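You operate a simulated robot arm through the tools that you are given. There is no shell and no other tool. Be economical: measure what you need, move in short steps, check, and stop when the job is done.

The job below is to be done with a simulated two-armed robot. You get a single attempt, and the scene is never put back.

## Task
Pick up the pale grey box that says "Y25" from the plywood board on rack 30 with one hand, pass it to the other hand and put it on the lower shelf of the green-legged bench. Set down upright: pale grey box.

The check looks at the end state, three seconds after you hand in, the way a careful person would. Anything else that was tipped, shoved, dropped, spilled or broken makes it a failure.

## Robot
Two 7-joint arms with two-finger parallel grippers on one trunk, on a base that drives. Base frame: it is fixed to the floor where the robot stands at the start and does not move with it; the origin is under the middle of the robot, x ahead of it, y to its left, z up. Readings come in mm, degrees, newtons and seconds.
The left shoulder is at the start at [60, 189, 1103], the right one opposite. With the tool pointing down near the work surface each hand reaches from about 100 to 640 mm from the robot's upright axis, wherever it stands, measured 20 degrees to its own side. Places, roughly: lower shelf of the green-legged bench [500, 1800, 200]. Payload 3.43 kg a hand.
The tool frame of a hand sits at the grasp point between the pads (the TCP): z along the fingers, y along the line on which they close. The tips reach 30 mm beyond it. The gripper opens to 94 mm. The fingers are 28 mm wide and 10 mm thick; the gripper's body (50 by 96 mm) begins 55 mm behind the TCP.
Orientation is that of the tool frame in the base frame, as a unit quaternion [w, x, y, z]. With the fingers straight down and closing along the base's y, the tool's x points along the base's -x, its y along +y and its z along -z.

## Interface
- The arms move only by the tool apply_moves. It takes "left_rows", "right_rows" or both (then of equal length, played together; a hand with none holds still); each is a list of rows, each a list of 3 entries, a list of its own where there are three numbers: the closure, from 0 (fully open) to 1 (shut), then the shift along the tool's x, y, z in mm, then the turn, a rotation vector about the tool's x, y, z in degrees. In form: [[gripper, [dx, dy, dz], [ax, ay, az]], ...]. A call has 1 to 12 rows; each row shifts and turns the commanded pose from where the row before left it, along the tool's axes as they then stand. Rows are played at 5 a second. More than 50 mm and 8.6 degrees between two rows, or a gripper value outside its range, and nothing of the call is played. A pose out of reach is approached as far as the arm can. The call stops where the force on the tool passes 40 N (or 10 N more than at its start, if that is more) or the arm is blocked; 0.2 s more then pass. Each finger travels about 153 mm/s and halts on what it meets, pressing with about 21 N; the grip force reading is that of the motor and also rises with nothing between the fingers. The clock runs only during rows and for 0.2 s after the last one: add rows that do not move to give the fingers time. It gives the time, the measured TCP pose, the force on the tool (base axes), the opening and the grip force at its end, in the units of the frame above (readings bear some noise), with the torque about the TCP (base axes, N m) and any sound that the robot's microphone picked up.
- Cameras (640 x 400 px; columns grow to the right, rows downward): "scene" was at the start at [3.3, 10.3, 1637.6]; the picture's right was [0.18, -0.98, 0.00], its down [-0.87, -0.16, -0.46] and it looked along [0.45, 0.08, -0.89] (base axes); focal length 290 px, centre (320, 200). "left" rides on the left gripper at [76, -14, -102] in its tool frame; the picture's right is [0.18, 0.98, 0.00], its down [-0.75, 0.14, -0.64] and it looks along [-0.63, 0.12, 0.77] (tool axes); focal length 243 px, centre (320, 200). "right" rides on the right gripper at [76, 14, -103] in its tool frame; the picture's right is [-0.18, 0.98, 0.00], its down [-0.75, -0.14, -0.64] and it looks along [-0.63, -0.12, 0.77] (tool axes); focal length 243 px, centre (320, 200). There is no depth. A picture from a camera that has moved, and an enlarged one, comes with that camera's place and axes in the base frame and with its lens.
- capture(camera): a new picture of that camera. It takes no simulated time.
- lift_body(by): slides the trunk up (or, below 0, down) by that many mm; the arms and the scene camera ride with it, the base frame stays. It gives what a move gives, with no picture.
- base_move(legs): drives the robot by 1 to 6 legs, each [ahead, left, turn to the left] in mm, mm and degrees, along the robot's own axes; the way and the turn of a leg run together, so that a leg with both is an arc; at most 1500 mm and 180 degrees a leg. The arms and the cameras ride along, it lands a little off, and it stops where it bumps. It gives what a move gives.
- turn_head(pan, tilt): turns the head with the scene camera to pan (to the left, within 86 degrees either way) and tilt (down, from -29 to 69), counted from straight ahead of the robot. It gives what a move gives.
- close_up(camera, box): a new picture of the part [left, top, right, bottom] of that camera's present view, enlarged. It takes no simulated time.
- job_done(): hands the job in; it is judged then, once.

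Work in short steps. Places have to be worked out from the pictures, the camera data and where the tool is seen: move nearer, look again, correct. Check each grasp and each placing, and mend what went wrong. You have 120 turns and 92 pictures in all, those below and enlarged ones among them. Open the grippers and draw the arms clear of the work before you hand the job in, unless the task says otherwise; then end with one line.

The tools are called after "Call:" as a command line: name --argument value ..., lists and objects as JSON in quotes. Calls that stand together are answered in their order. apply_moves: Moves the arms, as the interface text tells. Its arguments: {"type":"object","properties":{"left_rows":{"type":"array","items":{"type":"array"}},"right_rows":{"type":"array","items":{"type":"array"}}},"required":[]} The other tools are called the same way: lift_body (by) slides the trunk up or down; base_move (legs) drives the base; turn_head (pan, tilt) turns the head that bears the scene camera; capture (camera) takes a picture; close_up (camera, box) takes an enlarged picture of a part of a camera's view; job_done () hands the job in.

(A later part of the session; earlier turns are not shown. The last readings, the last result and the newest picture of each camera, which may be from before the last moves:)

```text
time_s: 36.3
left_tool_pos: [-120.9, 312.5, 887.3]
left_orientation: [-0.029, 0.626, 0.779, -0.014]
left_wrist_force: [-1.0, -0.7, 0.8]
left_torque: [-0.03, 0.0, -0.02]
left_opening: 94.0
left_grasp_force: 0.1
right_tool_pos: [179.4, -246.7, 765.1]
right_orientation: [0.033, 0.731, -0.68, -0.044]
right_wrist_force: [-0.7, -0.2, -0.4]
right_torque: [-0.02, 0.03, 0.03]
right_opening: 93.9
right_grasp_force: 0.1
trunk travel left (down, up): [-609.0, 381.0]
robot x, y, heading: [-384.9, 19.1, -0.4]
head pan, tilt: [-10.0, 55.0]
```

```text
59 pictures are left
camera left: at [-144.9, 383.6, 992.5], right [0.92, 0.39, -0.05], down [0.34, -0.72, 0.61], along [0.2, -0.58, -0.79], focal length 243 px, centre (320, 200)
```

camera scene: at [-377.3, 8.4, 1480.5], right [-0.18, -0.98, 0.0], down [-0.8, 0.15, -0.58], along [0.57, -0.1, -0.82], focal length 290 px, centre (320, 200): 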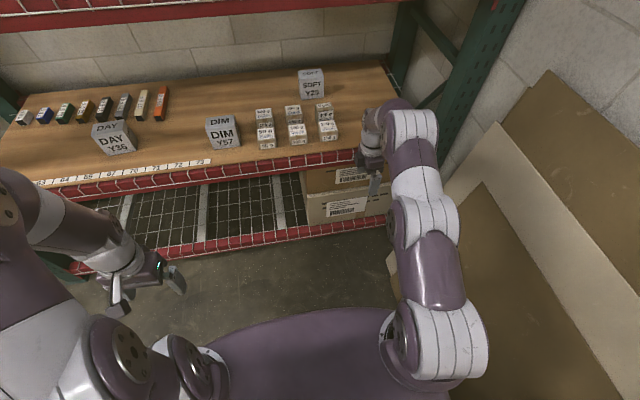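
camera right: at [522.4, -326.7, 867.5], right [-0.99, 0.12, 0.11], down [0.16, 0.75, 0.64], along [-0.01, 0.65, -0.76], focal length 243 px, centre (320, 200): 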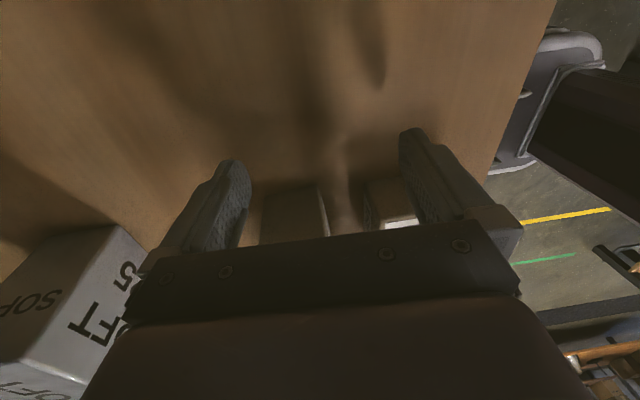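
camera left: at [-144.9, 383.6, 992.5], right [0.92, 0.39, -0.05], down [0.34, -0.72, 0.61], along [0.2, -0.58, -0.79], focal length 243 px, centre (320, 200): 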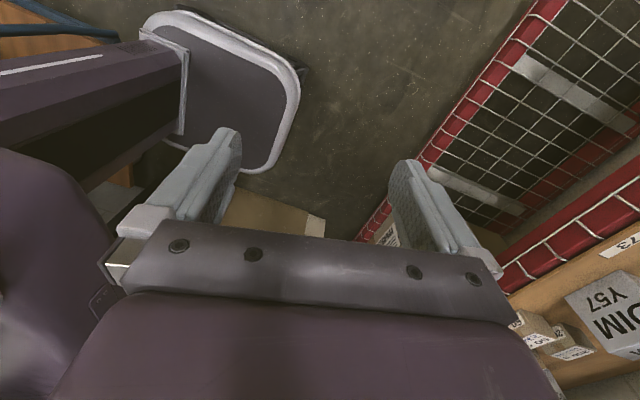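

The base is a low platform reaching only about 195 mm ahead of the axis, so it can drive to x ≈ 120. The trunk just has to be low enough to keep the elbow under the beam. I'll undo the left yaw and level the right tool.

Call:
apply_moves --left_rows '[[0, [0, 0, 0], [0, 0, -8.2]], [0, [0, 0, 0], [0, 0, -8.2]], [0, [0, 0, 0], [0, 0, -8.2]], [0, [0, 0, 0], [0, 0, -8.2]], [0, [0, 0, 0], [0, 0, -8.2]], [0, [0, 0, 0], [0, 0, -8.2]], [0, [0, 0, 0], [0, 0, -8.2]], [0, [0, 0, 0], [0, 0, -8.2]], [0, [0, 0, 0], [0, 0, -8.2]], [0, [40, 0, -40], [0, 0, 0]], [0, [40, 0, -40], [0, 0, 0]], [0, [40, 0, -40], [0, 0, 0]]]' --right_rows '[[0, [0, 0, 0], [6.2, 0, 0]], [0, [0, 0, 0], [0, 0, 0]], [0, [0, 0, 0], [0, 0, 0]], [0, [0, 0, 0], [0, 0, 0]], [0, [0, 0, 0], [0, 0, 0]], [0, [0, 0, 0], [0, 0, 0]], [0, [0, 0, 0], [0, 0, 0]], [0, [0, 0, 0], [0, 0, 0]], [0, [0, 0, 0], [0, 0, 0]], [0, [0, 0, 0], [0, 0, 0]], [0, [0, 0, 0], [0, 0, 0]], [0, [0, 0, 0], [0, 0, 0]]]'

Call:
lift_body --by -137

```text
refused: row 10 steps farther than a row can; nothing moved
```

```text
time_s: 38.0
left_tool_pos: [-121.4, 313.3, 749.4]
left_orientation: [-0.03, 0.626, 0.779, -0.015]
left_wrist_force: [-0.2, -0.3, 0.8]
left_torque: [0.02, 0.02, 0.0]
left_opening: 94.0
left_grasp_force: 0.1
right_tool_pos: [179.5, -244.7, 628.2]
right_orientation: [0.034, 0.73, -0.681, -0.044]
right_wrist_force: [0.5, -0.3, -0.9]
right_torque: [-0.02, -0.01, -0.01]
right_opening: 94.3
right_grasp_force: 0.0
trunk travel left (down, up): [-472.0, 518.0]
robot x, y, heading: [-390.3, 24.9, -0.3]
head pan, tilt: [-10.0, 55.0]
```

One row was too long, so nothing moved except the trunk. I'm resending with shorter steps, and at the same time raising and retracting the right hand to about y -172, z 830.

Call:
apply_moves --left_rows '[[0, [0, 0, 0], [0, 0, -8.2]], [0, [0, 0, 0], [0, 0, -8.2]], [0, [0, 0, 0], [0, 0, -8.2]], [0, [0, 0, 0], [0, 0, -8.2]], [0, [0, 0, 0], [0, 0, -8.2]], [0, [0, 0, 0], [0, 0, -8.2]], [0, [0, 0, 0], [0, 0, -8.2]], [0, [0, 0, 0], [0, 0, -8.2]], [0, [0, 0, 0], [0, 0, -8.2]], [0, [33, 0, -34], [0, 0, 0]], [0, [33, 0, -34], [0, 0, 0]], [0, [33, 0, -34], [0, 0, 0]]]' --right_rows '[[0, [0, 0, 0], [6.2, 0, 0]], [0, [-7, 12, -19], [0, 0, 0]], [0, [-7, 12, -19], [0, 0, 0]], [0, [-7, 12, -19], [0, 0, 0]], [0, [-7, 12, -19], [0, 0, 0]], [0, [-7, 12, -19], [0, 0, 0]], [0, [-7, 12, -19], [0, 0, 0]], [0, [-7, 12, -19], [0, 0, 0]], [0, [-7, 12, -19], [0, 0, 0]], [0, [-7, 12, -19], [0, 0, 0]], [0, [-7, 12, -19], [0, 0, 0]], [0, [-7, 0, -19], [0, 0, 0]]]'

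Call:
capture --camera "scene"

```text
time_s: 40.6
left_tool_pos: [-210.7, 321.0, 857.6]
left_orientation: [-0.033, 0.032, 0.999, 0.005]
left_wrist_force: [0.1, -0.2, 0.4]
left_torque: [-0.01, 0.02, 0.01]
left_opening: 94.0
left_grasp_force: 0.0
left hand out of reach, approached as far as the arm can: row 12
right_tool_pos: [54.1, -181.5, 838.0]
right_orientation: [-0.006, 0.731, -0.682, -0.008]
right_wrist_force: [-0.2, -0.7, -0.4]
right_torque: [-0.01, -0.02, 0.0]
right_opening: 94.1
right_grasp_force: 0.0
trunk travel left (down, up): [-472.0, 518.0]
robot x, y, heading: [-387.6, 22.0, -0.3]
head pan, tilt: [-10.0, 55.0]
```

```text
58 pictures are left
camera scene: at [-375.1, 8.1, 1343.4], right [-0.18, -0.98, 0.0], down [-0.81, 0.15, -0.57], along [0.56, -0.1, -0.82], focal length 290 px, centre (320, 200)
```

scene: 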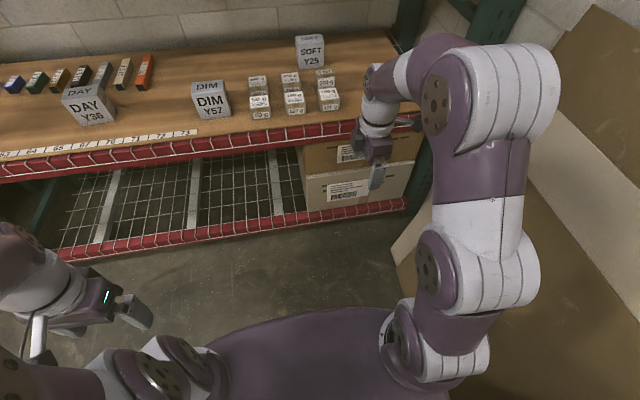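

The elbow still rises a lot when the hand is retracted. I'll extend the hand forward here in the open and see how far the elbow drops.

Call:
apply_moves --right_rows '[[0, [0, -25, 0], [0, 0, 0]], [0, [0, -25, 0], [0, 0, 0]], [0, [0, -25, 0], [0, 0, 0]], [0, [0, -25, 0], [0, 0, 0]], [0, [0, -25, 0], [0, 0, 0]]]'

Call:
capture --camera "scene"

```text
time_s: 41.8
left_tool_pos: [-207.7, 321.7, 856.7]
left_orientation: [-0.034, 0.032, 0.999, 0.005]
left_wrist_force: [-0.3, 0.0, 0.4]
left_torque: [0.02, 0.02, -0.02]
left_opening: 93.9
left_grasp_force: 0.1
right_tool_pos: [142.1, -171.2, 793.6]
right_orientation: [-0.006, 0.731, -0.683, -0.008]
right_wrist_force: [-1.0, -0.6, -0.2]
right_torque: [0.05, 0.0, 0.0]
right_opening: 94.2
right_grasp_force: 0.1
right hand out of reach, approached as far as the arm can: row 2, 3, 4, 5
trunk travel left (down, up): [-472.0, 518.0]
robot x, y, heading: [-387.0, 22.6, -0.4]
head pan, tilt: [-10.0, 55.0]
```

```text
57 pictures are left
camera scene: at [-373.9, 8.3, 1343.4], right [-0.18, -0.98, 0.0], down [-0.81, 0.15, -0.57], along [0.56, -0.1, -0.82], focal length 290 px, centre (320, 200)
```

scene: 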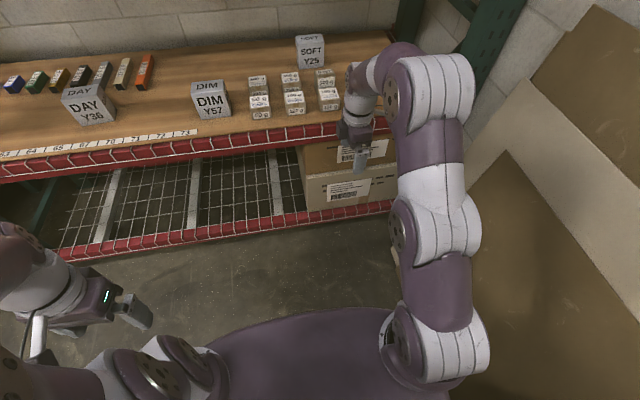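

That settles it. The reach data put the wrist about 400 mm above a down-pointing tool, which doesn't fit under the upper beam. Tools must come in tilted: a forward tilt for the small box, and a sideways tilt of the left hand for Y25. I'll tilt the right tool about 50° forward in the open with the fingers closed, so I can push the tipped box upright.

Call:
apply_moves --right_rows '[[1, [0, -25, 0], [8.3, 0, 0]], [1, [0, -24.7, 3.6], [8.3, 0, 0]], [1, [0, -24, 7.1], [8.3, 0, 0]], [1, [0, -22.7, 10.5], [8.3, 0, 0]], [1, [0, -20.9, 13.7], [8.3, 0, 0]], [1, [0, -18.7, 16.6], [8.3, 0, 0]]]'

Call:
capture --camera "scene"

```text
time_s: 43.2
left_tool_pos: [-210.2, 322.6, 857.1]
left_orientation: [-0.033, 0.033, 0.999, 0.006]
left_wrist_force: [-0.1, -0.1, 1.5]
left_torque: [0.04, 0.01, -0.01]
left_opening: 94.1
left_grasp_force: 0.0
right_tool_pos: [291.1, -161.9, 793.8]
right_orientation: [-0.313, 0.66, -0.622, 0.283]
right_wrist_force: [-0.3, 0.1, 0.0]
right_torque: [0.02, -0.01, -0.01]
right_opening: 0.1
right_grasp_force: 20.6
trunk travel left (down, up): [-472.0, 518.0]
robot x, y, heading: [-385.8, 24.7, -0.5]
head pan, tilt: [-10.0, 55.0]
```

```text
56 pictures are left
camera scene: at [-374.4, 8.2, 1343.5], right [-0.18, -0.98, 0.0], down [-0.81, 0.15, -0.57], along [0.56, -0.1, -0.82], focal length 290 px, centre (320, 200)
```

scene: 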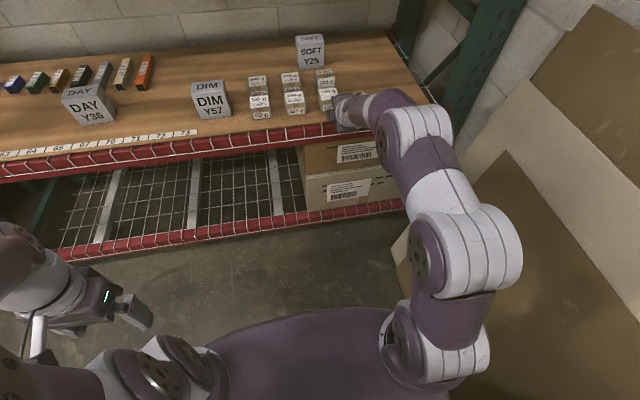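

The tilt works: the tool points 50° forward-down and the elbow stays well outside the rack. I'll raise the trunk 20 mm and drive ahead 115 mm in short legs, keeping the tip above the front row.

Call:
lift_body --by 25

Call:
base_move --legs '[[40, -8, 0.4], [40, 0, 0], [35, 0, 0]]'

Call:
capture --camera "right"

Call:
turn_head --pan -15 --tilt 42

Call:
close_up --camera "scene" --box '[220, 80, 460, 230]'

```text
time_s: 43.9
left_tool_pos: [-207.7, 321.4, 882.7]
left_orientation: [-0.034, 0.032, 0.999, 0.006]
left_wrist_force: [0.0, -0.3, -0.7]
left_torque: [0.0, 0.01, 0.03]
left_opening: 94.2
left_grasp_force: 0.0
right_tool_pos: [291.1, -161.6, 818.0]
right_orientation: [-0.313, 0.66, -0.623, 0.281]
right_wrist_force: [0.5, 0.3, -0.6]
right_torque: [0.01, -0.04, 0.02]
right_opening: 0.0
right_grasp_force: 20.6
trunk travel left (down, up): [-497.0, 493.0]
robot x, y, heading: [-388.0, 21.1, -0.3]
head pan, tilt: [-10.0, 55.0]
```

```text
time_s: 45.7
left_tool_pos: [-93.9, 315.1, 881.3]
left_orientation: [-0.035, 0.028, 0.999, 0.006]
left_wrist_force: [0.2, -0.2, 0.3]
left_torque: [-0.01, 0.03, 0.02]
left_opening: 94.1
left_grasp_force: 0.2
right_tool_pos: [408.8, -165.3, 815.3]
right_orientation: [-0.313, 0.662, -0.621, 0.278]
right_wrist_force: [0.1, 0.2, -1.1]
right_torque: [0.0, 0.0, 0.0]
right_opening: 0.2
right_grasp_force: 21.0
trunk travel left (down, up): [-497.0, 493.0]
robot x, y, heading: [-273.4, 12.0, -0.2]
head pan, tilt: [-10.0, 55.0]
```

```text
55 pictures are left
camera right: at [328.4, -249.0, 871.1], right [-0.65, 0.15, -0.74], down [-0.45, 0.71, 0.54], along [0.61, 0.69, -0.4], focal length 243 px, centre (320, 200)
```

right: 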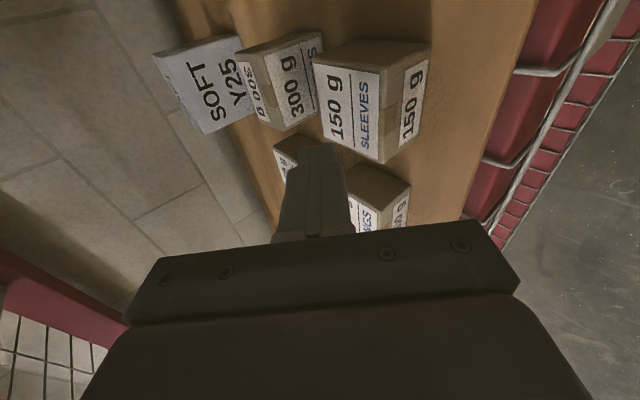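

```text
time_s: 46.5
left_tool_pos: [-96.4, 314.8, 881.8]
left_orientation: [-0.033, 0.029, 0.999, 0.005]
left_wrist_force: [-0.3, -0.2, -0.1]
left_torque: [0.02, -0.03, -0.03]
left_opening: 93.6
left_grasp_force: 0.0
right_tool_pos: [407.1, -165.4, 817.7]
right_orientation: [-0.313, 0.663, -0.62, 0.279]
right_wrist_force: [0.2, -0.3, -0.2]
right_torque: [-0.01, 0.0, -0.01]
right_opening: 0.0
right_grasp_force: 20.7
trunk travel left (down, up): [-497.0, 493.0]
robot x, y, heading: [-271.1, 14.1, 0.2]
head pan, tilt: [-15.0, 42.0]
```

```text
2.67 times, centred on (340, 155) of scene
camera zoom: at [-249.4, -8.8, 1386.1], right [-0.26, -0.97, 0.0], down [-0.65, 0.17, -0.74], along [0.72, -0.19, -0.67], focal length 774 px, centre (267, 320)
```

zoom: 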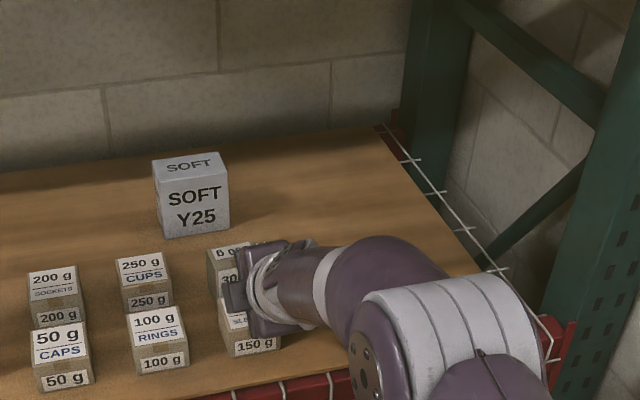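

The view matches my map. I'll bring the closed fingertips to just short of the tipped box's front face, TCP about (475, -174, 780).

Call:
apply_moves --right_rows '[[1, [3.5, -3.8, 18.8], [0, 0, 0]], [1, [3.5, -3.8, 18.8], [0, 0, 0]], [1, [3.5, -3.8, 18.8], [0, 0, 0]], [1, [3.5, -3.8, 18.8], [0, 0, 0]]]'

Call:
capture --camera "right"

```text
time_s: 47.5
left_tool_pos: [-94.5, 315.5, 882.3]
left_orientation: [-0.034, 0.029, 0.999, 0.006]
left_wrist_force: [0.3, -0.5, -0.3]
left_torque: [-0.05, 0.02, 0.01]
left_opening: 94.2
left_grasp_force: 0.1
right_tool_pos: [475.7, -172.3, 778.2]
right_orientation: [-0.314, 0.662, -0.62, 0.279]
right_wrist_force: [0.0, 0.0, 0.7]
right_torque: [0.0, 0.02, 0.03]
right_opening: 0.0
right_grasp_force: 20.7
trunk travel left (down, up): [-497.0, 493.0]
robot x, y, heading: [-270.8, 13.2, 0.0]
head pan, tilt: [-15.0, 42.0]
```

```text
53 pictures are left
camera right: at [395.0, -257.2, 834.2], right [-0.65, 0.15, -0.75], down [-0.45, 0.71, 0.54], along [0.61, 0.69, -0.39], focal length 243 px, centre (320, 200)
```

right: 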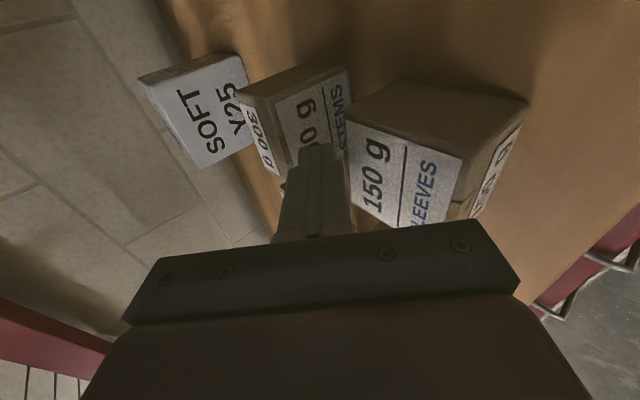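

The tip sits just in front of the upper part of the box's face. I'll push forward along an arc that follows the tipping motion, up to roughly 30°, and check.

Call:
apply_moves --right_rows '[[1, [0.8, -7.7, 9.2], [0, 0, 0]], [1, [0.5, -9.2, 3.1], [0, 0, 0]], [1, [0.5, -9.2, 3.1], [0, 0, 0]], [1, [0.6, -8.1, 5.4], [0, 0, 0]], [1, [0.6, -8.1, 5.4], [0, 0, 0]], [1, [0, 0, 0], [0, 0, 0]]]'

Call:
capture --camera "right"

```text
time_s: 48.9
left_tool_pos: [-96.7, 315.2, 881.4]
left_orientation: [-0.033, 0.03, 0.999, 0.005]
left_wrist_force: [0.7, -0.2, 0.0]
left_torque: [0.0, 0.01, 0.0]
left_opening: 94.5
left_grasp_force: 0.0
right_tool_pos: [522.1, -173.2, 795.3]
right_orientation: [-0.314, 0.663, -0.62, 0.279]
right_wrist_force: [-0.3, -0.1, 0.3]
right_torque: [-0.01, 0.0, 0.0]
right_opening: 0.0
right_grasp_force: 20.9
trunk travel left (down, up): [-497.0, 493.0]
robot x, y, heading: [-274.2, 13.7, 0.1]
head pan, tilt: [-15.0, 42.0]
```

```text
52 pictures are left
camera right: at [441.8, -257.1, 850.1], right [-0.65, 0.15, -0.75], down [-0.45, 0.71, 0.54], along [0.61, 0.69, -0.39], focal length 243 px, centre (320, 200)
```

right: 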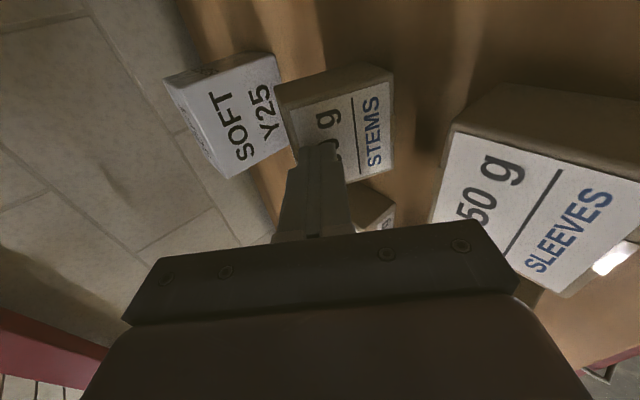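

Call:
close_up --camera "scene" --box '[250, 110, 378, 190]'

```text
5.00 times, centred on (314, 150) of scene
camera zoom: at [-249.3, -8.9, 1386.1], right [-0.26, -0.97, 0.0], down [-0.65, 0.17, -0.74], along [0.72, -0.19, -0.67], focal length 1451 px, centre (350, 450)
```

zoom: 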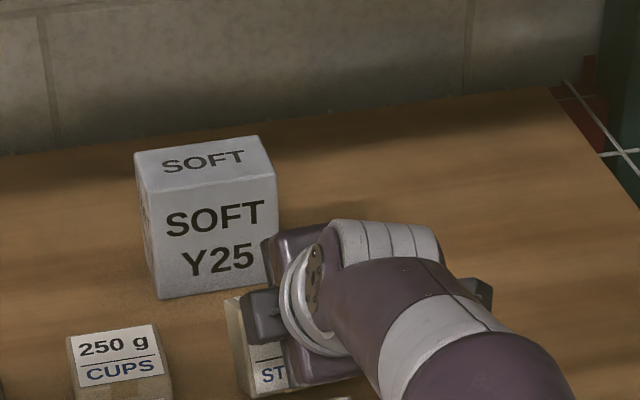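

The box appears to be tipping about its rear edge, as planned, with no sliding. I'll continue past the balance point.

Call:
apply_moves --right_rows '[[1, [0.6, -6.2, 7.3], [0, 0, 0]], [1, [0.6, -6.2, 7.3], [0, 0, 0]], [1, [0.5, -4.5, 8.5], [0, 0, 0]], [1, [0, 0, 0], [0, 0, 0]]]'

Call:
capture --camera "right"

```text
time_s: 49.9
left_tool_pos: [-94.2, 315.5, 881.8]
left_orientation: [-0.034, 0.029, 0.999, 0.005]
left_wrist_force: [0.4, -1.2, -0.4]
left_torque: [0.0, 0.0, 0.03]
left_opening: 94.1
left_grasp_force: 0.0
right_tool_pos: [538.7, -175.2, 792.6]
right_orientation: [-0.314, 0.662, -0.62, 0.279]
right_wrist_force: [0.0, 0.5, 0.4]
right_torque: [0.01, -0.01, -0.02]
right_opening: 0.1
right_grasp_force: 20.7
right hand out of reach, approached as far as the arm can: row 2, 3
trunk travel left (down, up): [-497.0, 493.0]
robot x, y, heading: [-270.1, 15.7, 0.1]
head pan, tilt: [-15.0, 42.0]
```

```text
50 pictures are left
camera right: at [457.5, -258.5, 848.0], right [-0.65, 0.15, -0.75], down [-0.45, 0.71, 0.54], along [0.61, 0.69, -0.39], focal length 243 px, centre (320, 200)
```

right: 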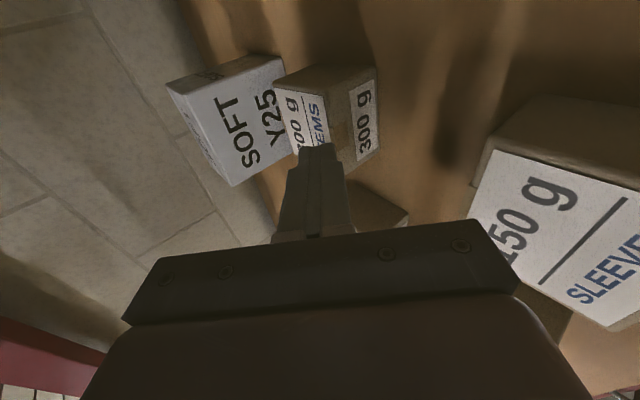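

The 300 g box is upright again, with the STEMS label on top and "300 g" on the front. I'll draw the hand back and up and look at where it landed.

Call:
apply_moves --right_rows '[[1, [-2.3, 4, -35.8], [0, 0, 0]], [1, [-2.3, 4, -35.8], [0, 0, 0]], [1, [-3, 25, -33], [0, 0, 0]], [1, [-3, 25, -33], [0, 0, 0]], [1, [-3, 25, -33], [0, 0, 0]]]'

Call:
close_up --camera "scene" --box '[220, 100, 412, 220]'

```text
time_s: 51.0
left_tool_pos: [-95.7, 315.9, 881.8]
left_orientation: [-0.033, 0.029, 0.999, 0.006]
left_wrist_force: [-0.6, -0.2, 0.4]
left_torque: [-0.02, 0.02, 0.0]
left_opening: 94.1
left_grasp_force: 0.2
right_tool_pos: [352.3, -175.0, 841.6]
right_orientation: [-0.314, 0.662, -0.621, 0.28]
right_wrist_force: [-0.5, -0.1, 0.2]
right_torque: [-0.02, -0.02, 0.01]
right_opening: 0.0
right_grasp_force: 21.1
trunk travel left (down, up): [-497.0, 493.0]
robot x, y, heading: [-271.4, 14.6, 0.0]
head pan, tilt: [-15.0, 42.0]
```

```text
3.33 times, centred on (316, 160) of scene
camera zoom: at [-250.8, -8.8, 1386.2], right [-0.26, -0.97, 0.0], down [-0.65, 0.17, -0.74], along [0.72, -0.19, -0.67], focal length 967 px, centre (333, 333)
```

zoom: 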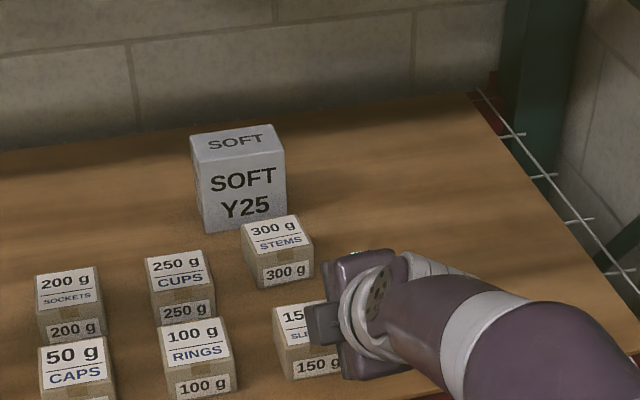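

The box stands upright but about 28 mm behind its original spot (front now x≈562 against 535). I'll open the gripper and roll it 90° so it closes along y; then I can grip the box by its sides and set it back.

Call:
apply_moves --right_rows '[[0, [0, 0, 0], [0.1, 3.5, 3.0]], [0, [0, 0, 0], [0, 0, -8.2]], [0, [0, 0, 0], [0, 0, -8.2]], [0, [0, 0, 0], [0, 0, -8.2]], [0, [0, 0, 0], [0, 0, -8.2]], [0, [0, 0, 0], [0, 0, -8.2]], [0, [0, 0, 0], [0, 0, -8.2]], [0, [0, 0, 0], [0, 0, -8.2]], [0, [0, 0, 0], [0, 0, -8.2]], [0, [0, 0, 0], [0, 0, -8.2]], [0, [0, 0, 0], [0, 0, -8.2]], [0, [0, 0, 0], [0, 0, -8]]]'

Call:
capture --camera "right"

```text
time_s: 53.6
left_tool_pos: [-94.5, 315.0, 881.0]
left_orientation: [-0.034, 0.029, 0.999, 0.005]
left_wrist_force: [-0.1, 0.0, 0.6]
left_torque: [-0.01, -0.03, -0.03]
left_opening: 94.2
left_grasp_force: 0.1
right_tool_pos: [362.7, -178.4, 841.5]
right_orientation: [-0.014, 0.906, -0.042, 0.42]
right_wrist_force: [-0.8, -0.2, 0.7]
right_torque: [0.0, 0.01, 0.02]
right_opening: 93.9
right_grasp_force: 0.1
right hand out of reach, approached as far as the arm can: row 12
trunk travel left (down, up): [-497.0, 493.0]
robot x, y, heading: [-270.0, 14.2, -0.0]
head pan, tilt: [-15.0, 42.0]
```

```text
48 pictures are left
camera right: at [333.6, -199.0, 965.5], right [-0.18, -0.96, -0.2], down [-0.97, 0.21, -0.15], along [0.19, 0.17, -0.97], focal length 243 px, centre (320, 200)
```

right: 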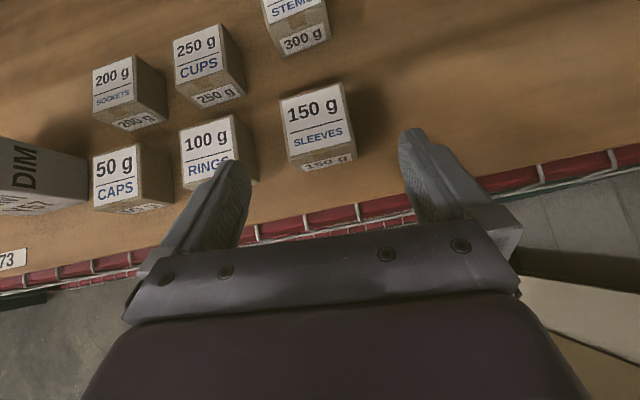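

The roll is nearly complete, with the closing axis matching the box's slight yaw. The 300 g box front is at x≈568 and its neighbour's front at x≈540, so it needs about 29 mm back. I'll drive ahead 100 mm in short legs at this height, then approach.

Call:
base_move --legs '[[35, 0, 0], [35, 0, 0], [30, 0, 0]]'

Call:
capture --camera "right"

```text
time_s: 55.4
left_tool_pos: [5.4, 315.2, 882.8]
left_orientation: [-0.035, 0.028, 0.999, 0.005]
left_wrist_force: [1.6, -1.0, 0.0]
left_torque: [0.0, 0.05, 0.01]
left_opening: 93.8
left_grasp_force: 0.0
right_tool_pos: [463.7, -178.9, 839.8]
right_orientation: [-0.015, 0.906, -0.044, 0.42]
right_wrist_force: [0.7, 0.1, -0.3]
right_torque: [-0.01, -0.01, -0.02]
right_opening: 94.2
right_grasp_force: 0.0
trunk travel left (down, up): [-497.0, 493.0]
robot x, y, heading: [-174.0, 13.2, 0.3]
head pan, tilt: [-15.0, 42.0]
```

```text
47 pictures are left
camera right: at [434.5, -199.4, 964.4], right [-0.18, -0.96, -0.2], down [-0.97, 0.22, -0.15], along [0.18, 0.17, -0.97], focal length 243 px, centre (320, 200)
```

right: 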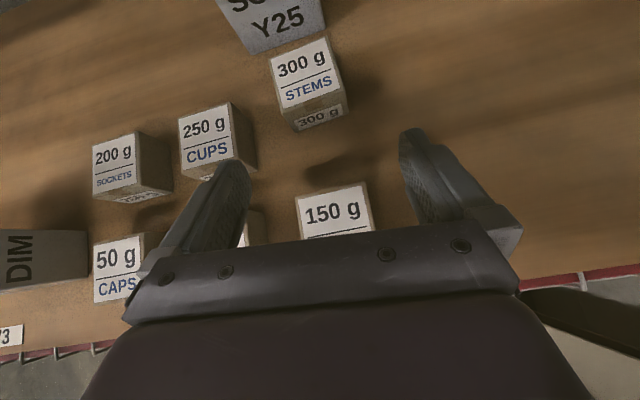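

The 300 g box spans x 568–631, y -142 to -203, so its centre is about (599, -173). I'll move along the approach line to 90 mm short of the grasp, then in.

Call:
apply_moves --right_rows '[[0, [2, -2.1, 16.8], [0, 0, 0]], [0, [2, -2.1, 16.8], [0, 0, 0]], [0, [2, -2.1, 16.8], [0, 0, 0]], [0, [2, -2, 16.8], [0, 0, 0]], [0, [0, 0, 20], [0, 0, 0]], [0, [0, 0, 20], [0, 0, 0]]]'

Call:
capture --camera "right"

```text
time_s: 56.8
left_tool_pos: [4.9, 315.5, 881.6]
left_orientation: [-0.035, 0.03, 0.999, 0.005]
left_wrist_force: [-0.1, -0.7, 0.0]
left_torque: [-0.01, -0.01, 0.0]
left_opening: 93.8
left_grasp_force: 0.1
right_tool_pos: [549.2, -172.8, 778.6]
right_orientation: [-0.014, 0.906, -0.044, 0.42]
right_wrist_force: [0.1, -0.8, -1.2]
right_torque: [0.02, 0.0, 0.02]
right_opening: 94.2
right_grasp_force: 0.1
trunk travel left (down, up): [-497.0, 493.0]
robot x, y, heading: [-170.5, 14.0, 0.1]
head pan, tilt: [-15.0, 42.0]
```

```text
46 pictures are left
camera right: at [521.0, -192.8, 902.5], right [-0.18, -0.96, -0.2], down [-0.96, 0.22, -0.15], along [0.19, 0.17, -0.97], focal length 243 px, centre (320, 200)
```

right: 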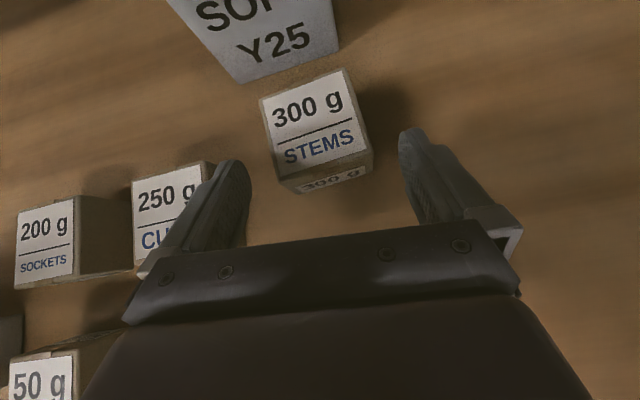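

The box is centred between the fingers. I'll advance 52 mm, close, and check the grip.

Call:
apply_moves --right_rows '[[0, [0, 0, 13], [0, 0, 0]], [0, [0, 0, 13], [0, 0, 0]], [0, [0, 0, 13], [0, 0, 0]], [0, [0, 0, 13], [0, 0, 0]], [0.4, [0, 0, 0], [0, 0, 0]], [1, [0, 0, 0], [0, 0, 0]], [1, [0, 0, 0], [0, 0, 0]], [1, [0, 0, 0], [0, 0, 0]]]'

Call:
capture --camera "right"

```text
time_s: 58.6
left_tool_pos: [5.1, 314.5, 881.2]
left_orientation: [-0.035, 0.028, 0.999, 0.005]
left_wrist_force: [0.3, 0.7, -0.9]
left_torque: [-0.02, 0.0, -0.01]
left_opening: 93.9
left_grasp_force: 0.0
right_tool_pos: [589.6, -173.6, 745.1]
right_orientation: [-0.015, 0.907, -0.043, 0.419]
right_wrist_force: [0.6, -0.8, 0.8]
right_torque: [-0.05, 0.09, -0.04]
right_opening: 71.6
right_grasp_force: 21.1
trunk travel left (down, up): [-497.0, 493.0]
robot x, y, heading: [-171.9, 13.5, 0.3]
head pan, tilt: [-15.0, 42.0]
```

```text
45 pictures are left
camera right: at [560.2, -193.7, 868.6], right [-0.18, -0.96, -0.2], down [-0.96, 0.22, -0.15], along [0.19, 0.17, -0.97], focal length 243 px, centre (320, 200)
```

right: 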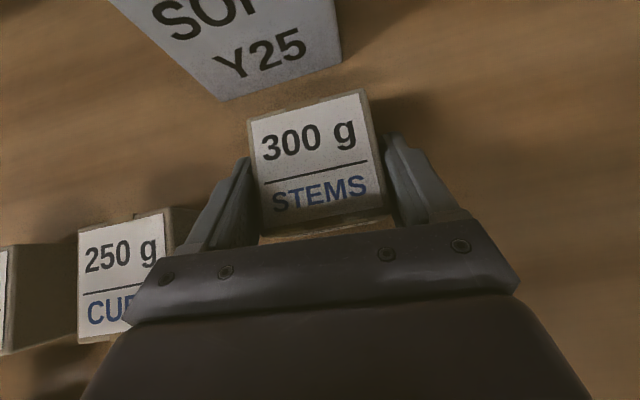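

It's gripped at 71.6 mm. I'll lift it 8 mm, move it back 29 mm, square it by +3.7° and set it down.

Call:
apply_moves --right_rows '[[1, [6.1, -0.5, -5.2], [0, 0, 0]], [1, [-9.4, 0.9, -11], [0, 0, 0]], [1, [-9.4, 0.9, -11], [0, 0, 0]], [1, [0, 0, 0], [2.8, -0.2, -2.4]], [1, [-2.7, 0.2, 2.3], [0, 0, 0]], [1, [-2.7, 0.2, 2.3], [0, 0, 0]], [1, [0, 0, 0], [0, 0, 0]]]'

Call:
capture --camera "right"

```text
time_s: 60.2
left_tool_pos: [3.8, 314.9, 882.1]
left_orientation: [-0.033, 0.03, 0.999, 0.006]
left_wrist_force: [-0.5, -0.2, 1.1]
left_torque: [0.01, 0.01, 0.0]
left_opening: 93.9
left_grasp_force: 0.2
right_tool_pos: [560.8, -172.8, 748.6]
right_orientation: [-0.029, 0.907, -0.014, 0.421]
right_wrist_force: [5.3, -2.3, 8.1]
right_torque: [-0.15, 0.93, 0.22]
right_opening: 70.6
right_grasp_force: 21.1
trunk travel left (down, up): [-497.0, 493.0]
robot x, y, heading: [-171.5, 11.1, 0.0]
head pan, tilt: [-15.0, 42.0]
```

```text
44 pictures are left
camera right: at [532.3, -194.9, 872.1], right [-0.12, -0.97, -0.2], down [-0.98, 0.15, -0.15], along [0.18, 0.18, -0.97], focal length 243 px, centre (320, 200)
```

right: 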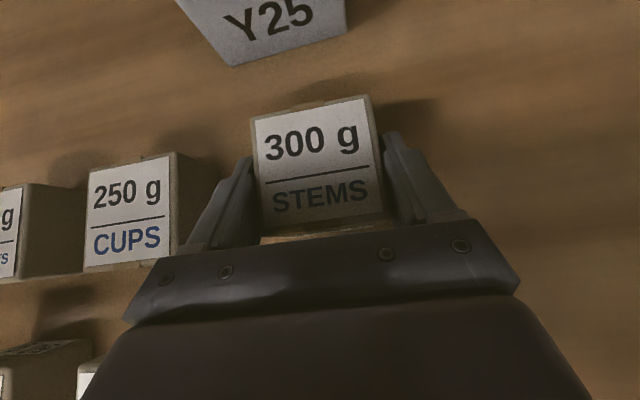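

The box is touching the board (8 N upward). I'll open and back off along the approach line.

Call:
apply_moves --right_rows '[[0.5, [0, 0, 0], [0, 0, 0]], [0.1, [0, 0, 0], [0, 0, 0]], [0, [0, 0, 0], [0, 0, 0]], [0, [0, 0, -20], [0, 0, 0]], [0, [0, 0, -30], [0, 0, 0]], [0, [0, 0, -30], [0, 0, 0]], [0, [0, 0, -40], [0, 0, 0]], [0, [0, 0, -40], [0, 0, 0]]]'

Call:
capture --camera "right"

Call:
close_up --camera "scene" --box '[160, 120, 400, 270]'

```text
time_s: 62.0
left_tool_pos: [2.6, 315.9, 881.6]
left_orientation: [-0.033, 0.029, 0.999, 0.005]
left_wrist_force: [-0.9, -0.3, 0.0]
left_torque: [0.02, 0.01, 0.0]
left_opening: 94.5
left_grasp_force: 0.1
right_tool_pos: [436.5, -177.5, 849.6]
right_orientation: [-0.028, 0.907, -0.014, 0.42]
right_wrist_force: [-0.5, 0.3, 0.3]
right_torque: [-0.03, 0.0, -0.04]
right_opening: 94.1
right_grasp_force: 0.1
trunk travel left (down, up): [-497.0, 493.0]
robot x, y, heading: [-168.3, 14.3, 0.1]
head pan, tilt: [-15.0, 42.0]
```

```text
43 pictures are left
camera right: at [408.4, -200.5, 973.8], right [-0.12, -0.97, -0.2], down [-0.98, 0.15, -0.15], along [0.18, 0.18, -0.97], focal length 243 px, centre (320, 200)
```

right: 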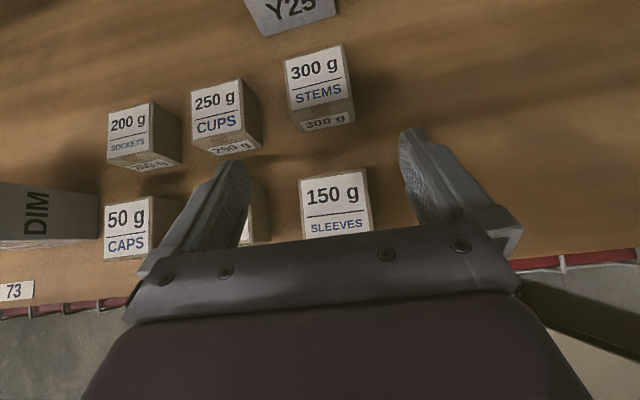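

```text
2.67 times, centred on (280, 195) of scene
camera zoom: at [-150.4, -8.8, 1386.1], right [-0.26, -0.97, 0.0], down [-0.65, 0.17, -0.74], along [0.72, -0.19, -0.67], focal length 774 px, centre (427, 213)
```

zoom: 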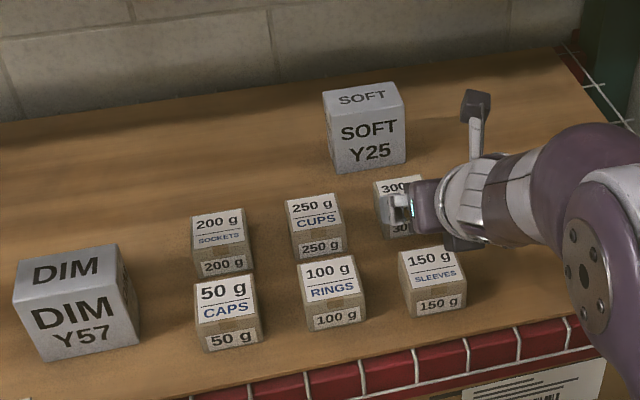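

The 300 g box is back in its row, upright. Since Y25 is too wide to grip from the front, I'll nudge the box itself round by pushing the left end of its front face low down, so its narrow sides face left and right. First I'll close the gripper and drive ahead 140 mm in short legs.

Call:
base_move --legs '[[35, 0, 0], [35, 0, 0], [35, 0, 0], [35, 0, 0]]'

Call:
apply_moves --right_rows '[[1, [0, 0, 0], [0, 0, 0]], [1, [-1.4, -20, 0.8], [0, 0, 0]], [1, [-1.4, -20, 0.8], [0, 0, 0]], [1, [-1.4, -18, 0.8], [0, 0, 0]]]'

Call:
capture --camera "right"

```text
time_s: 64.2
left_tool_pos: [146.2, 314.9, 881.1]
left_orientation: [-0.035, 0.03, 0.999, 0.005]
left_wrist_force: [0.4, 0.5, 0.2]
left_torque: [-0.01, 0.06, 0.03]
left_opening: 94.0
left_grasp_force: 0.0
right_tool_pos: [578.9, -177.6, 848.0]
right_orientation: [-0.029, 0.908, -0.014, 0.419]
right_wrist_force: [0.4, 0.2, -0.4]
right_torque: [0.01, -0.02, 0.0]
right_opening: 94.0
right_grasp_force: 0.0
trunk travel left (down, up): [-497.0, 493.0]
robot x, y, heading: [-32.9, 13.1, -0.0]
head pan, tilt: [-15.0, 42.0]
```

```text
time_s: 65.2
left_tool_pos: [144.0, 315.5, 880.9]
left_orientation: [-0.034, 0.029, 0.999, 0.005]
left_wrist_force: [0.2, 0.5, -0.1]
left_torque: [0.02, 0.04, 0.06]
left_opening: 94.1
left_grasp_force: 0.0
right_tool_pos: [576.7, -119.5, 847.8]
right_orientation: [-0.028, 0.907, -0.014, 0.419]
right_wrist_force: [-0.3, -0.7, -0.2]
right_torque: [-0.01, -0.02, 0.03]
right_opening: 0.1
right_grasp_force: 20.9
trunk travel left (down, up): [-497.0, 493.0]
robot x, y, heading: [-33.0, 14.8, -0.1]
head pan, tilt: [-15.0, 42.0]
```

```text
41 pictures are left
camera right: at [548.8, -142.2, 972.3], right [-0.12, -0.97, -0.2], down [-0.98, 0.15, -0.15], along [0.18, 0.18, -0.97], focal length 243 px, centre (320, 200)
```

right: 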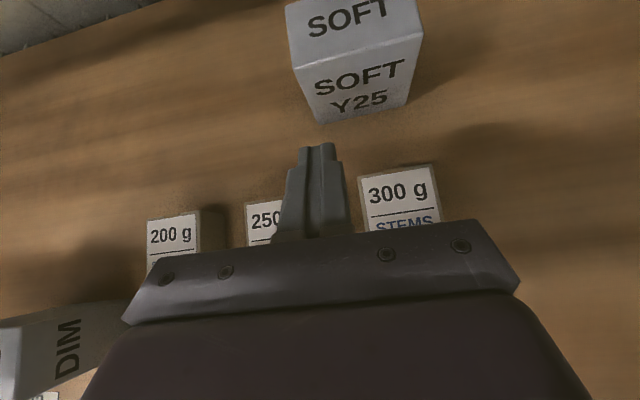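

Y25's near face is at x≈675–690 and its left corner at y≈-100. I'll lower the closed fingers through the gap between the small boxes to just short of its left end.

Call:
apply_moves --right_rows '[[1, [-4.5, -0.2, 16.5], [0, 0, 0]], [1, [-4.5, -0.2, 16.5], [0, 0, 0]], [1, [-4.5, -0.2, 16.5], [0, 0, 0]], [1, [-4.5, -0.2, 16.5], [0, 0, 0]], [1, [-4.5, -0.2, 16.5], [0, 0, 0]], [1, [-4.5, -0.2, 16.5], [0, 0, 0]]]'

Call:
capture --camera "right"

```text
time_s: 66.6
left_tool_pos: [145.0, 314.7, 881.3]
left_orientation: [-0.034, 0.028, 0.999, 0.005]
left_wrist_force: [0.3, 0.2, -0.1]
left_torque: [-0.02, 0.03, 0.02]
left_opening: 93.7
left_grasp_force: 0.0
right_tool_pos: [634.8, -112.9, 762.3]
right_orientation: [-0.028, 0.908, -0.015, 0.419]
right_wrist_force: [-0.6, 0.7, 0.0]
right_torque: [0.03, -0.01, 0.01]
right_opening: 0.0
right_grasp_force: 21.4
trunk travel left (down, up): [-497.0, 493.0]
robot x, y, heading: [-29.7, 14.6, 0.1]
head pan, tilt: [-15.0, 42.0]
```

```text
40 pictures are left
camera right: at [607.0, -135.5, 887.0], right [-0.12, -0.97, -0.2], down [-0.98, 0.15, -0.15], along [0.18, 0.18, -0.97], focal length 243 px, centre (320, 200)
```

right: 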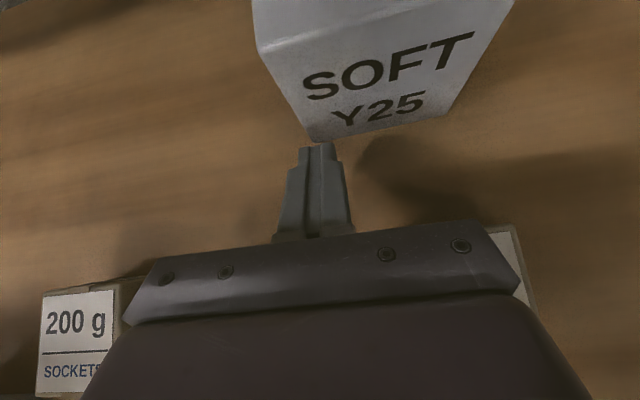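

The tip is 20 mm short of the face, near its left end (corner at about y -102). I'll push forward 60 mm in all, easing slightly toward -y to follow the rotation.

Call:
apply_moves --right_rows '[[1, [7.8, 1.0, 9.2], [0, 0, 0]], [1, [7.8, 1.0, 9.2], [0, 0, 0]], [1, [7.8, 0.8, 9.2], [0, 0, 0]], [1, [7.8, 1.2, 9.2], [0, 0, 0]], [1, [7.8, 1.6, 9.2], [0, 0, 0]]]'

Call:
capture --camera "right"

```text
time_s: 67.8
left_tool_pos: [144.1, 313.7, 882.8]
left_orientation: [-0.033, 0.029, 0.999, 0.006]
left_wrist_force: [-1.2, -0.2, 0.5]
left_torque: [0.01, 0.03, 0.01]
left_opening: 93.9
left_grasp_force: 0.1
right_tool_pos: [696.1, -120.8, 763.1]
right_orientation: [-0.028, 0.907, -0.014, 0.419]
right_wrist_force: [-0.1, -0.5, 1.6]
right_torque: [-0.02, -0.04, -0.01]
right_opening: 0.1
right_grasp_force: 21.4
trunk travel left (down, up): [-497.0, 493.0]
robot x, y, heading: [-31.1, 14.2, -0.0]
head pan, tilt: [-15.0, 42.0]
```

```text
39 pictures are left
camera right: at [667.3, -142.0, 887.0], right [-0.12, -0.97, -0.2], down [-0.98, 0.15, -0.15], along [0.18, 0.18, -0.97], focal length 243 px, centre (320, 200)
```

right: 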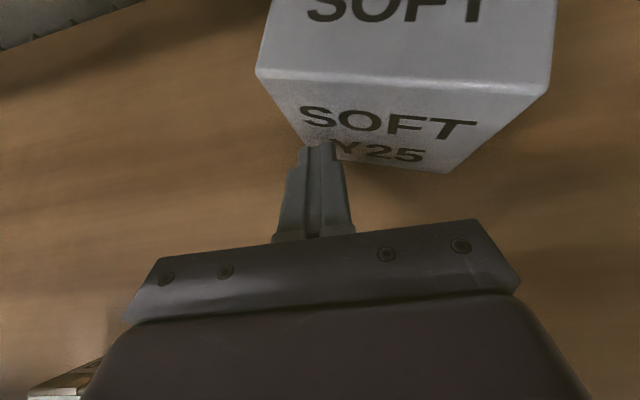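

It's rotating well, about 20° so far. I'll continue another 48 mm, drifting a bit more toward -y.

Call:
apply_moves --right_rows '[[1, [7.9, 1.6, 9.1], [0, 0, 0]], [1, [7.9, 2.2, 9.1], [0, 0, 0]], [1, [7.9, 2.8, 9.0], [0, 0, 0]], [1, [8, 3.3, 9.0], [0, 0, 0]]]'

Call:
capture --camera "right"

```text
time_s: 68.8
left_tool_pos: [143.2, 316.0, 883.1]
left_orientation: [-0.035, 0.029, 0.999, 0.006]
left_wrist_force: [-0.3, 0.3, 0.7]
left_torque: [-0.01, 0.02, -0.02]
left_opening: 93.9
left_grasp_force: 0.0
right_tool_pos: [732.0, -128.7, 763.9]
right_orientation: [-0.028, 0.907, -0.014, 0.419]
right_wrist_force: [-0.2, -0.2, 0.0]
right_torque: [-0.04, 0.0, 0.0]
right_opening: 0.2
right_grasp_force: 21.2
right hand out of reach, approached as far as the arm can: row 2, 3
trunk travel left (down, up): [-497.0, 493.0]
robot x, y, heading: [-30.0, 14.0, -0.1]
head pan, tilt: [-15.0, 42.0]
```

```text
38 pictures are left
camera right: at [704.4, -151.8, 887.4], right [-0.12, -0.97, -0.2], down [-0.98, 0.15, -0.15], along [0.18, 0.18, -0.97], focal length 243 px, centre (320, 200)
```

right: 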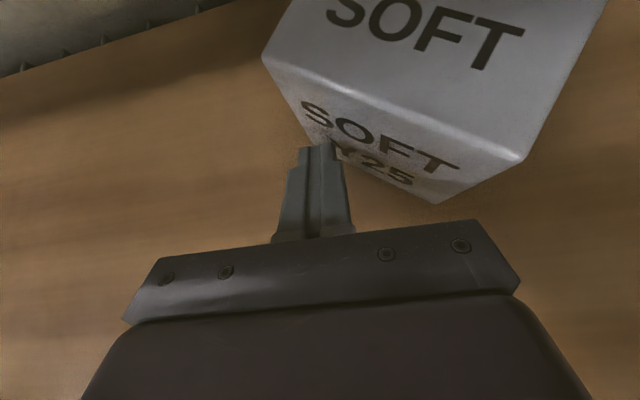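

Y25 has turned about 36° and the arm is at its reach limit. I'll let the base push on with two gentle 22 mm legs.

Call:
base_move --legs '[[22, 0, 0], [22, 0, 0]]'

Call:
capture --camera "right"

```text
time_s: 70.0
left_tool_pos: [188.7, 315.0, 882.5]
left_orientation: [-0.034, 0.029, 0.999, 0.006]
left_wrist_force: [0.2, 0.5, -0.9]
left_torque: [0.03, 0.06, 0.01]
left_opening: 93.8
left_grasp_force: 0.1
right_tool_pos: [776.2, -128.8, 762.0]
right_orientation: [-0.027, 0.907, -0.015, 0.419]
right_wrist_force: [0.4, 0.4, -0.4]
right_torque: [0.01, -0.04, 0.01]
right_opening: 0.0
right_grasp_force: 21.4
trunk travel left (down, up): [-497.0, 493.0]
robot x, y, heading: [12.7, 17.0, 0.1]
head pan, tilt: [-15.0, 42.0]
```

```text
37 pictures are left
camera right: at [749.1, -151.3, 886.8], right [-0.12, -0.97, -0.2], down [-0.98, 0.15, -0.15], along [0.18, 0.18, -0.97], focal length 243 px, centre (320, 200)
```

right: 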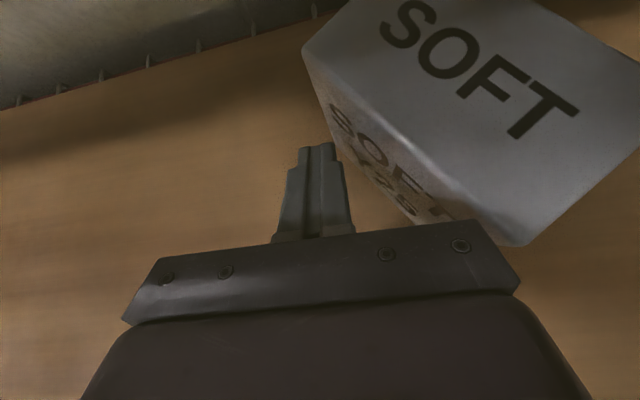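

Y25 is now turned about 56°; its long axis points along azimuth ≈34° and its centre is near (798, -189). I'll back the finger away, then open the gripper and swing the tool to that azimuth.

Call:
apply_moves --right_rows '[[1, [-9.3, -0.6, -31.5], [0, 0, 0]], [1, [-9.3, -0.6, -31.5], [0, 0, 0]], [1, [-9.3, -0.6, -31.5], [0, 0, 0]], [1, [14.3, 38.7, -11.2], [0, 0, 0]], [1, [14.3, 38.7, -11.2], [0, 0, 0]], [0.5, [0, 0, 0], [6.1, -0.6, -5.2]], [0, [0, 0, 0], [6.1, -0.6, -5.2]], [0, [0, 0, 0], [6.1, -0.6, -5.2]], [0, [0, 0, 0], [6.1, -0.6, -5.2]]]'

Call:
capture --camera "right"

Call:
capture --camera "scene"

```text
time_s: 72.0
left_tool_pos: [188.9, 314.2, 882.6]
left_orientation: [-0.034, 0.029, 0.999, 0.006]
left_wrist_force: [-0.2, -0.2, -1.7]
left_torque: [0.0, -0.04, 0.0]
left_opening: 94.0
left_grasp_force: 0.1
right_tool_pos: [687.4, -209.6, 835.7]
right_orientation: [-0.144, 0.877, 0.239, 0.392]
right_wrist_force: [0.1, -0.4, -0.2]
right_torque: [0.02, 0.03, 0.0]
right_opening: 93.9
right_grasp_force: 0.0
trunk travel left (down, up): [-497.0, 493.0]
robot x, y, heading: [11.4, 15.9, -0.1]
head pan, tilt: [-15.0, 42.0]
```

```text
36 pictures are left
camera right: at [676.1, -243.5, 959.1], right [0.41, -0.89, -0.2], down [-0.91, -0.39, -0.14], along [0.05, 0.24, -0.97], focal length 243 px, centre (320, 200)
```

right: 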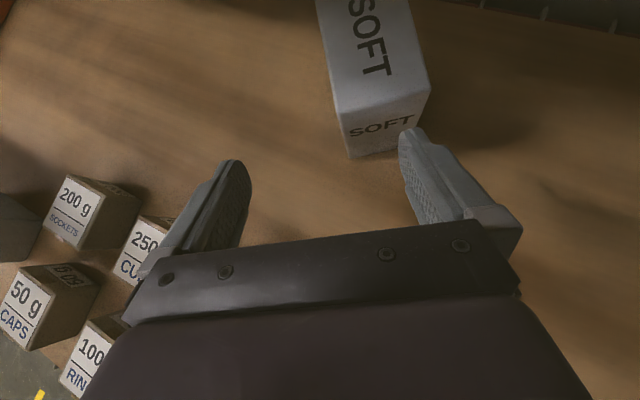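

```text
35 pictures are left
camera scene: at [34.8, -9.4, 1386.2], right [-0.26, -0.97, 0.0], down [-0.65, 0.17, -0.74], along [0.72, -0.19, -0.67], focal length 290 px, centre (320, 200)
```

scene: 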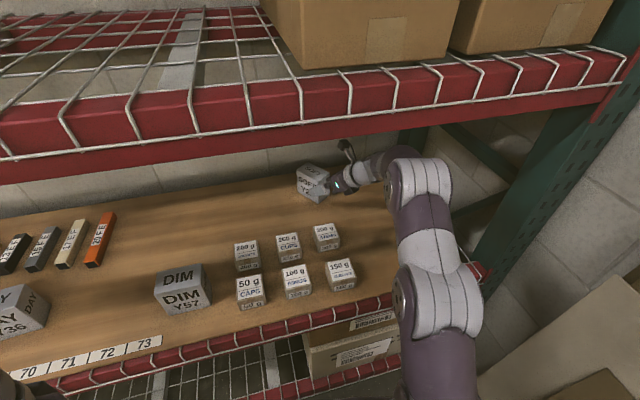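

The near end of Y25 spans (742, -192) to (772, -243), with its axis at azimuth ≈31°. I'll trim the yaw by -4° and shift sideways into line, then check before advancing.

Call:
apply_moves --right_rows '[[0, [0, 0, 0], [-3, 0.3, 2.6]], [0, [5.2, 14, 4], [0, 0, 0]], [0, [5.2, 14, 4], [0, 0, 0]], [0, [5.1, 14, 4], [0, 0, 0]]]'

Call:
capture --camera "right"

```text
time_s: 73.0
left_tool_pos: [187.7, 314.6, 882.9]
left_orientation: [-0.033, 0.029, 0.999, 0.005]
left_wrist_force: [0.2, -0.8, 0.1]
left_torque: [-0.02, 0.0, 0.01]
left_opening: 94.1
left_grasp_force: 0.1
right_tool_pos: [725.1, -237.5, 836.9]
right_orientation: [-0.13, 0.885, 0.207, 0.397]
right_wrist_force: [0.7, -0.1, -0.6]
right_torque: [0.0, 0.0, 0.01]
right_opening: 94.1
right_grasp_force: 0.0
trunk travel left (down, up): [-497.0, 493.0]
robot x, y, heading: [14.4, 12.9, 0.0]
head pan, tilt: [-15.0, 42.0]
```

```text
34 pictures are left
camera right: at [710.8, -271.0, 960.2], right [0.35, -0.91, -0.2], down [-0.93, -0.33, -0.14], along [0.06, 0.24, -0.97], focal length 243 px, centre (320, 200)
```

right: 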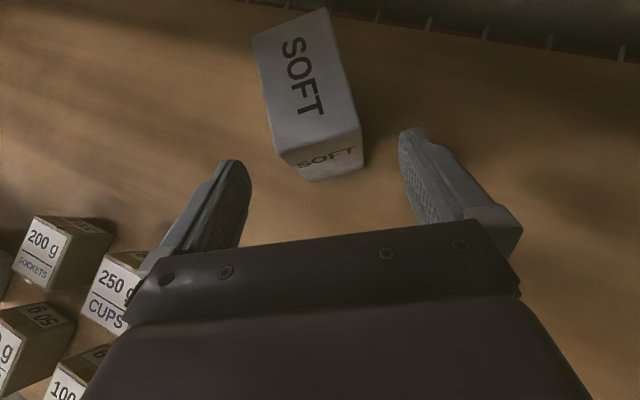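

The box end is centred between the fingers. I'll advance 100 mm along the tool axis and check.

Call:
apply_moves --right_rows '[[0, [0, 0, 15], [0, 0, 0]], [0, [0, 0, 15], [0, 0, 0]], [0, [0, 0, 15], [0, 0, 0]], [0, [0, 0, 15], [0, 0, 0]], [0, [0, 0, 15], [0, 0, 0]], [0, [0, 0, 15], [0, 0, 0]], [0, [0, 0, 10], [0, 0, 0]]]'

Call:
capture --camera "right"

```text
time_s: 74.6
left_tool_pos: [188.3, 315.0, 881.6]
left_orientation: [-0.034, 0.029, 0.999, 0.005]
left_wrist_force: [0.5, 0.0, 0.3]
left_torque: [-0.03, -0.01, 0.0]
left_opening: 94.0
left_grasp_force: 0.1
right_tool_pos: [788.5, -197.5, 770.0]
right_orientation: [-0.129, 0.885, 0.206, 0.398]
right_wrist_force: [-0.6, -0.7, 0.0]
right_torque: [-0.01, 0.02, 0.0]
right_opening: 94.1
right_grasp_force: 0.1
trunk travel left (down, up): [-497.0, 493.0]
robot x, y, heading: [13.4, 14.4, 0.2]
head pan, tilt: [-15.0, 42.0]
```

```text
33 pictures are left
camera right: at [775.3, -231.2, 895.4], right [0.35, -0.91, -0.2], down [-0.93, -0.33, -0.14], along [0.07, 0.24, -0.97], focal length 243 px, centre (320, 200)
```

right: 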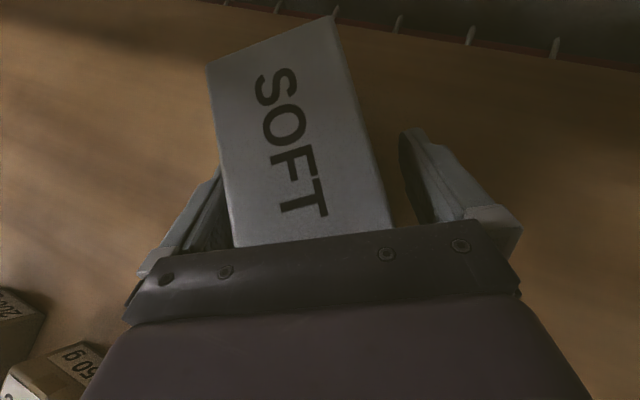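

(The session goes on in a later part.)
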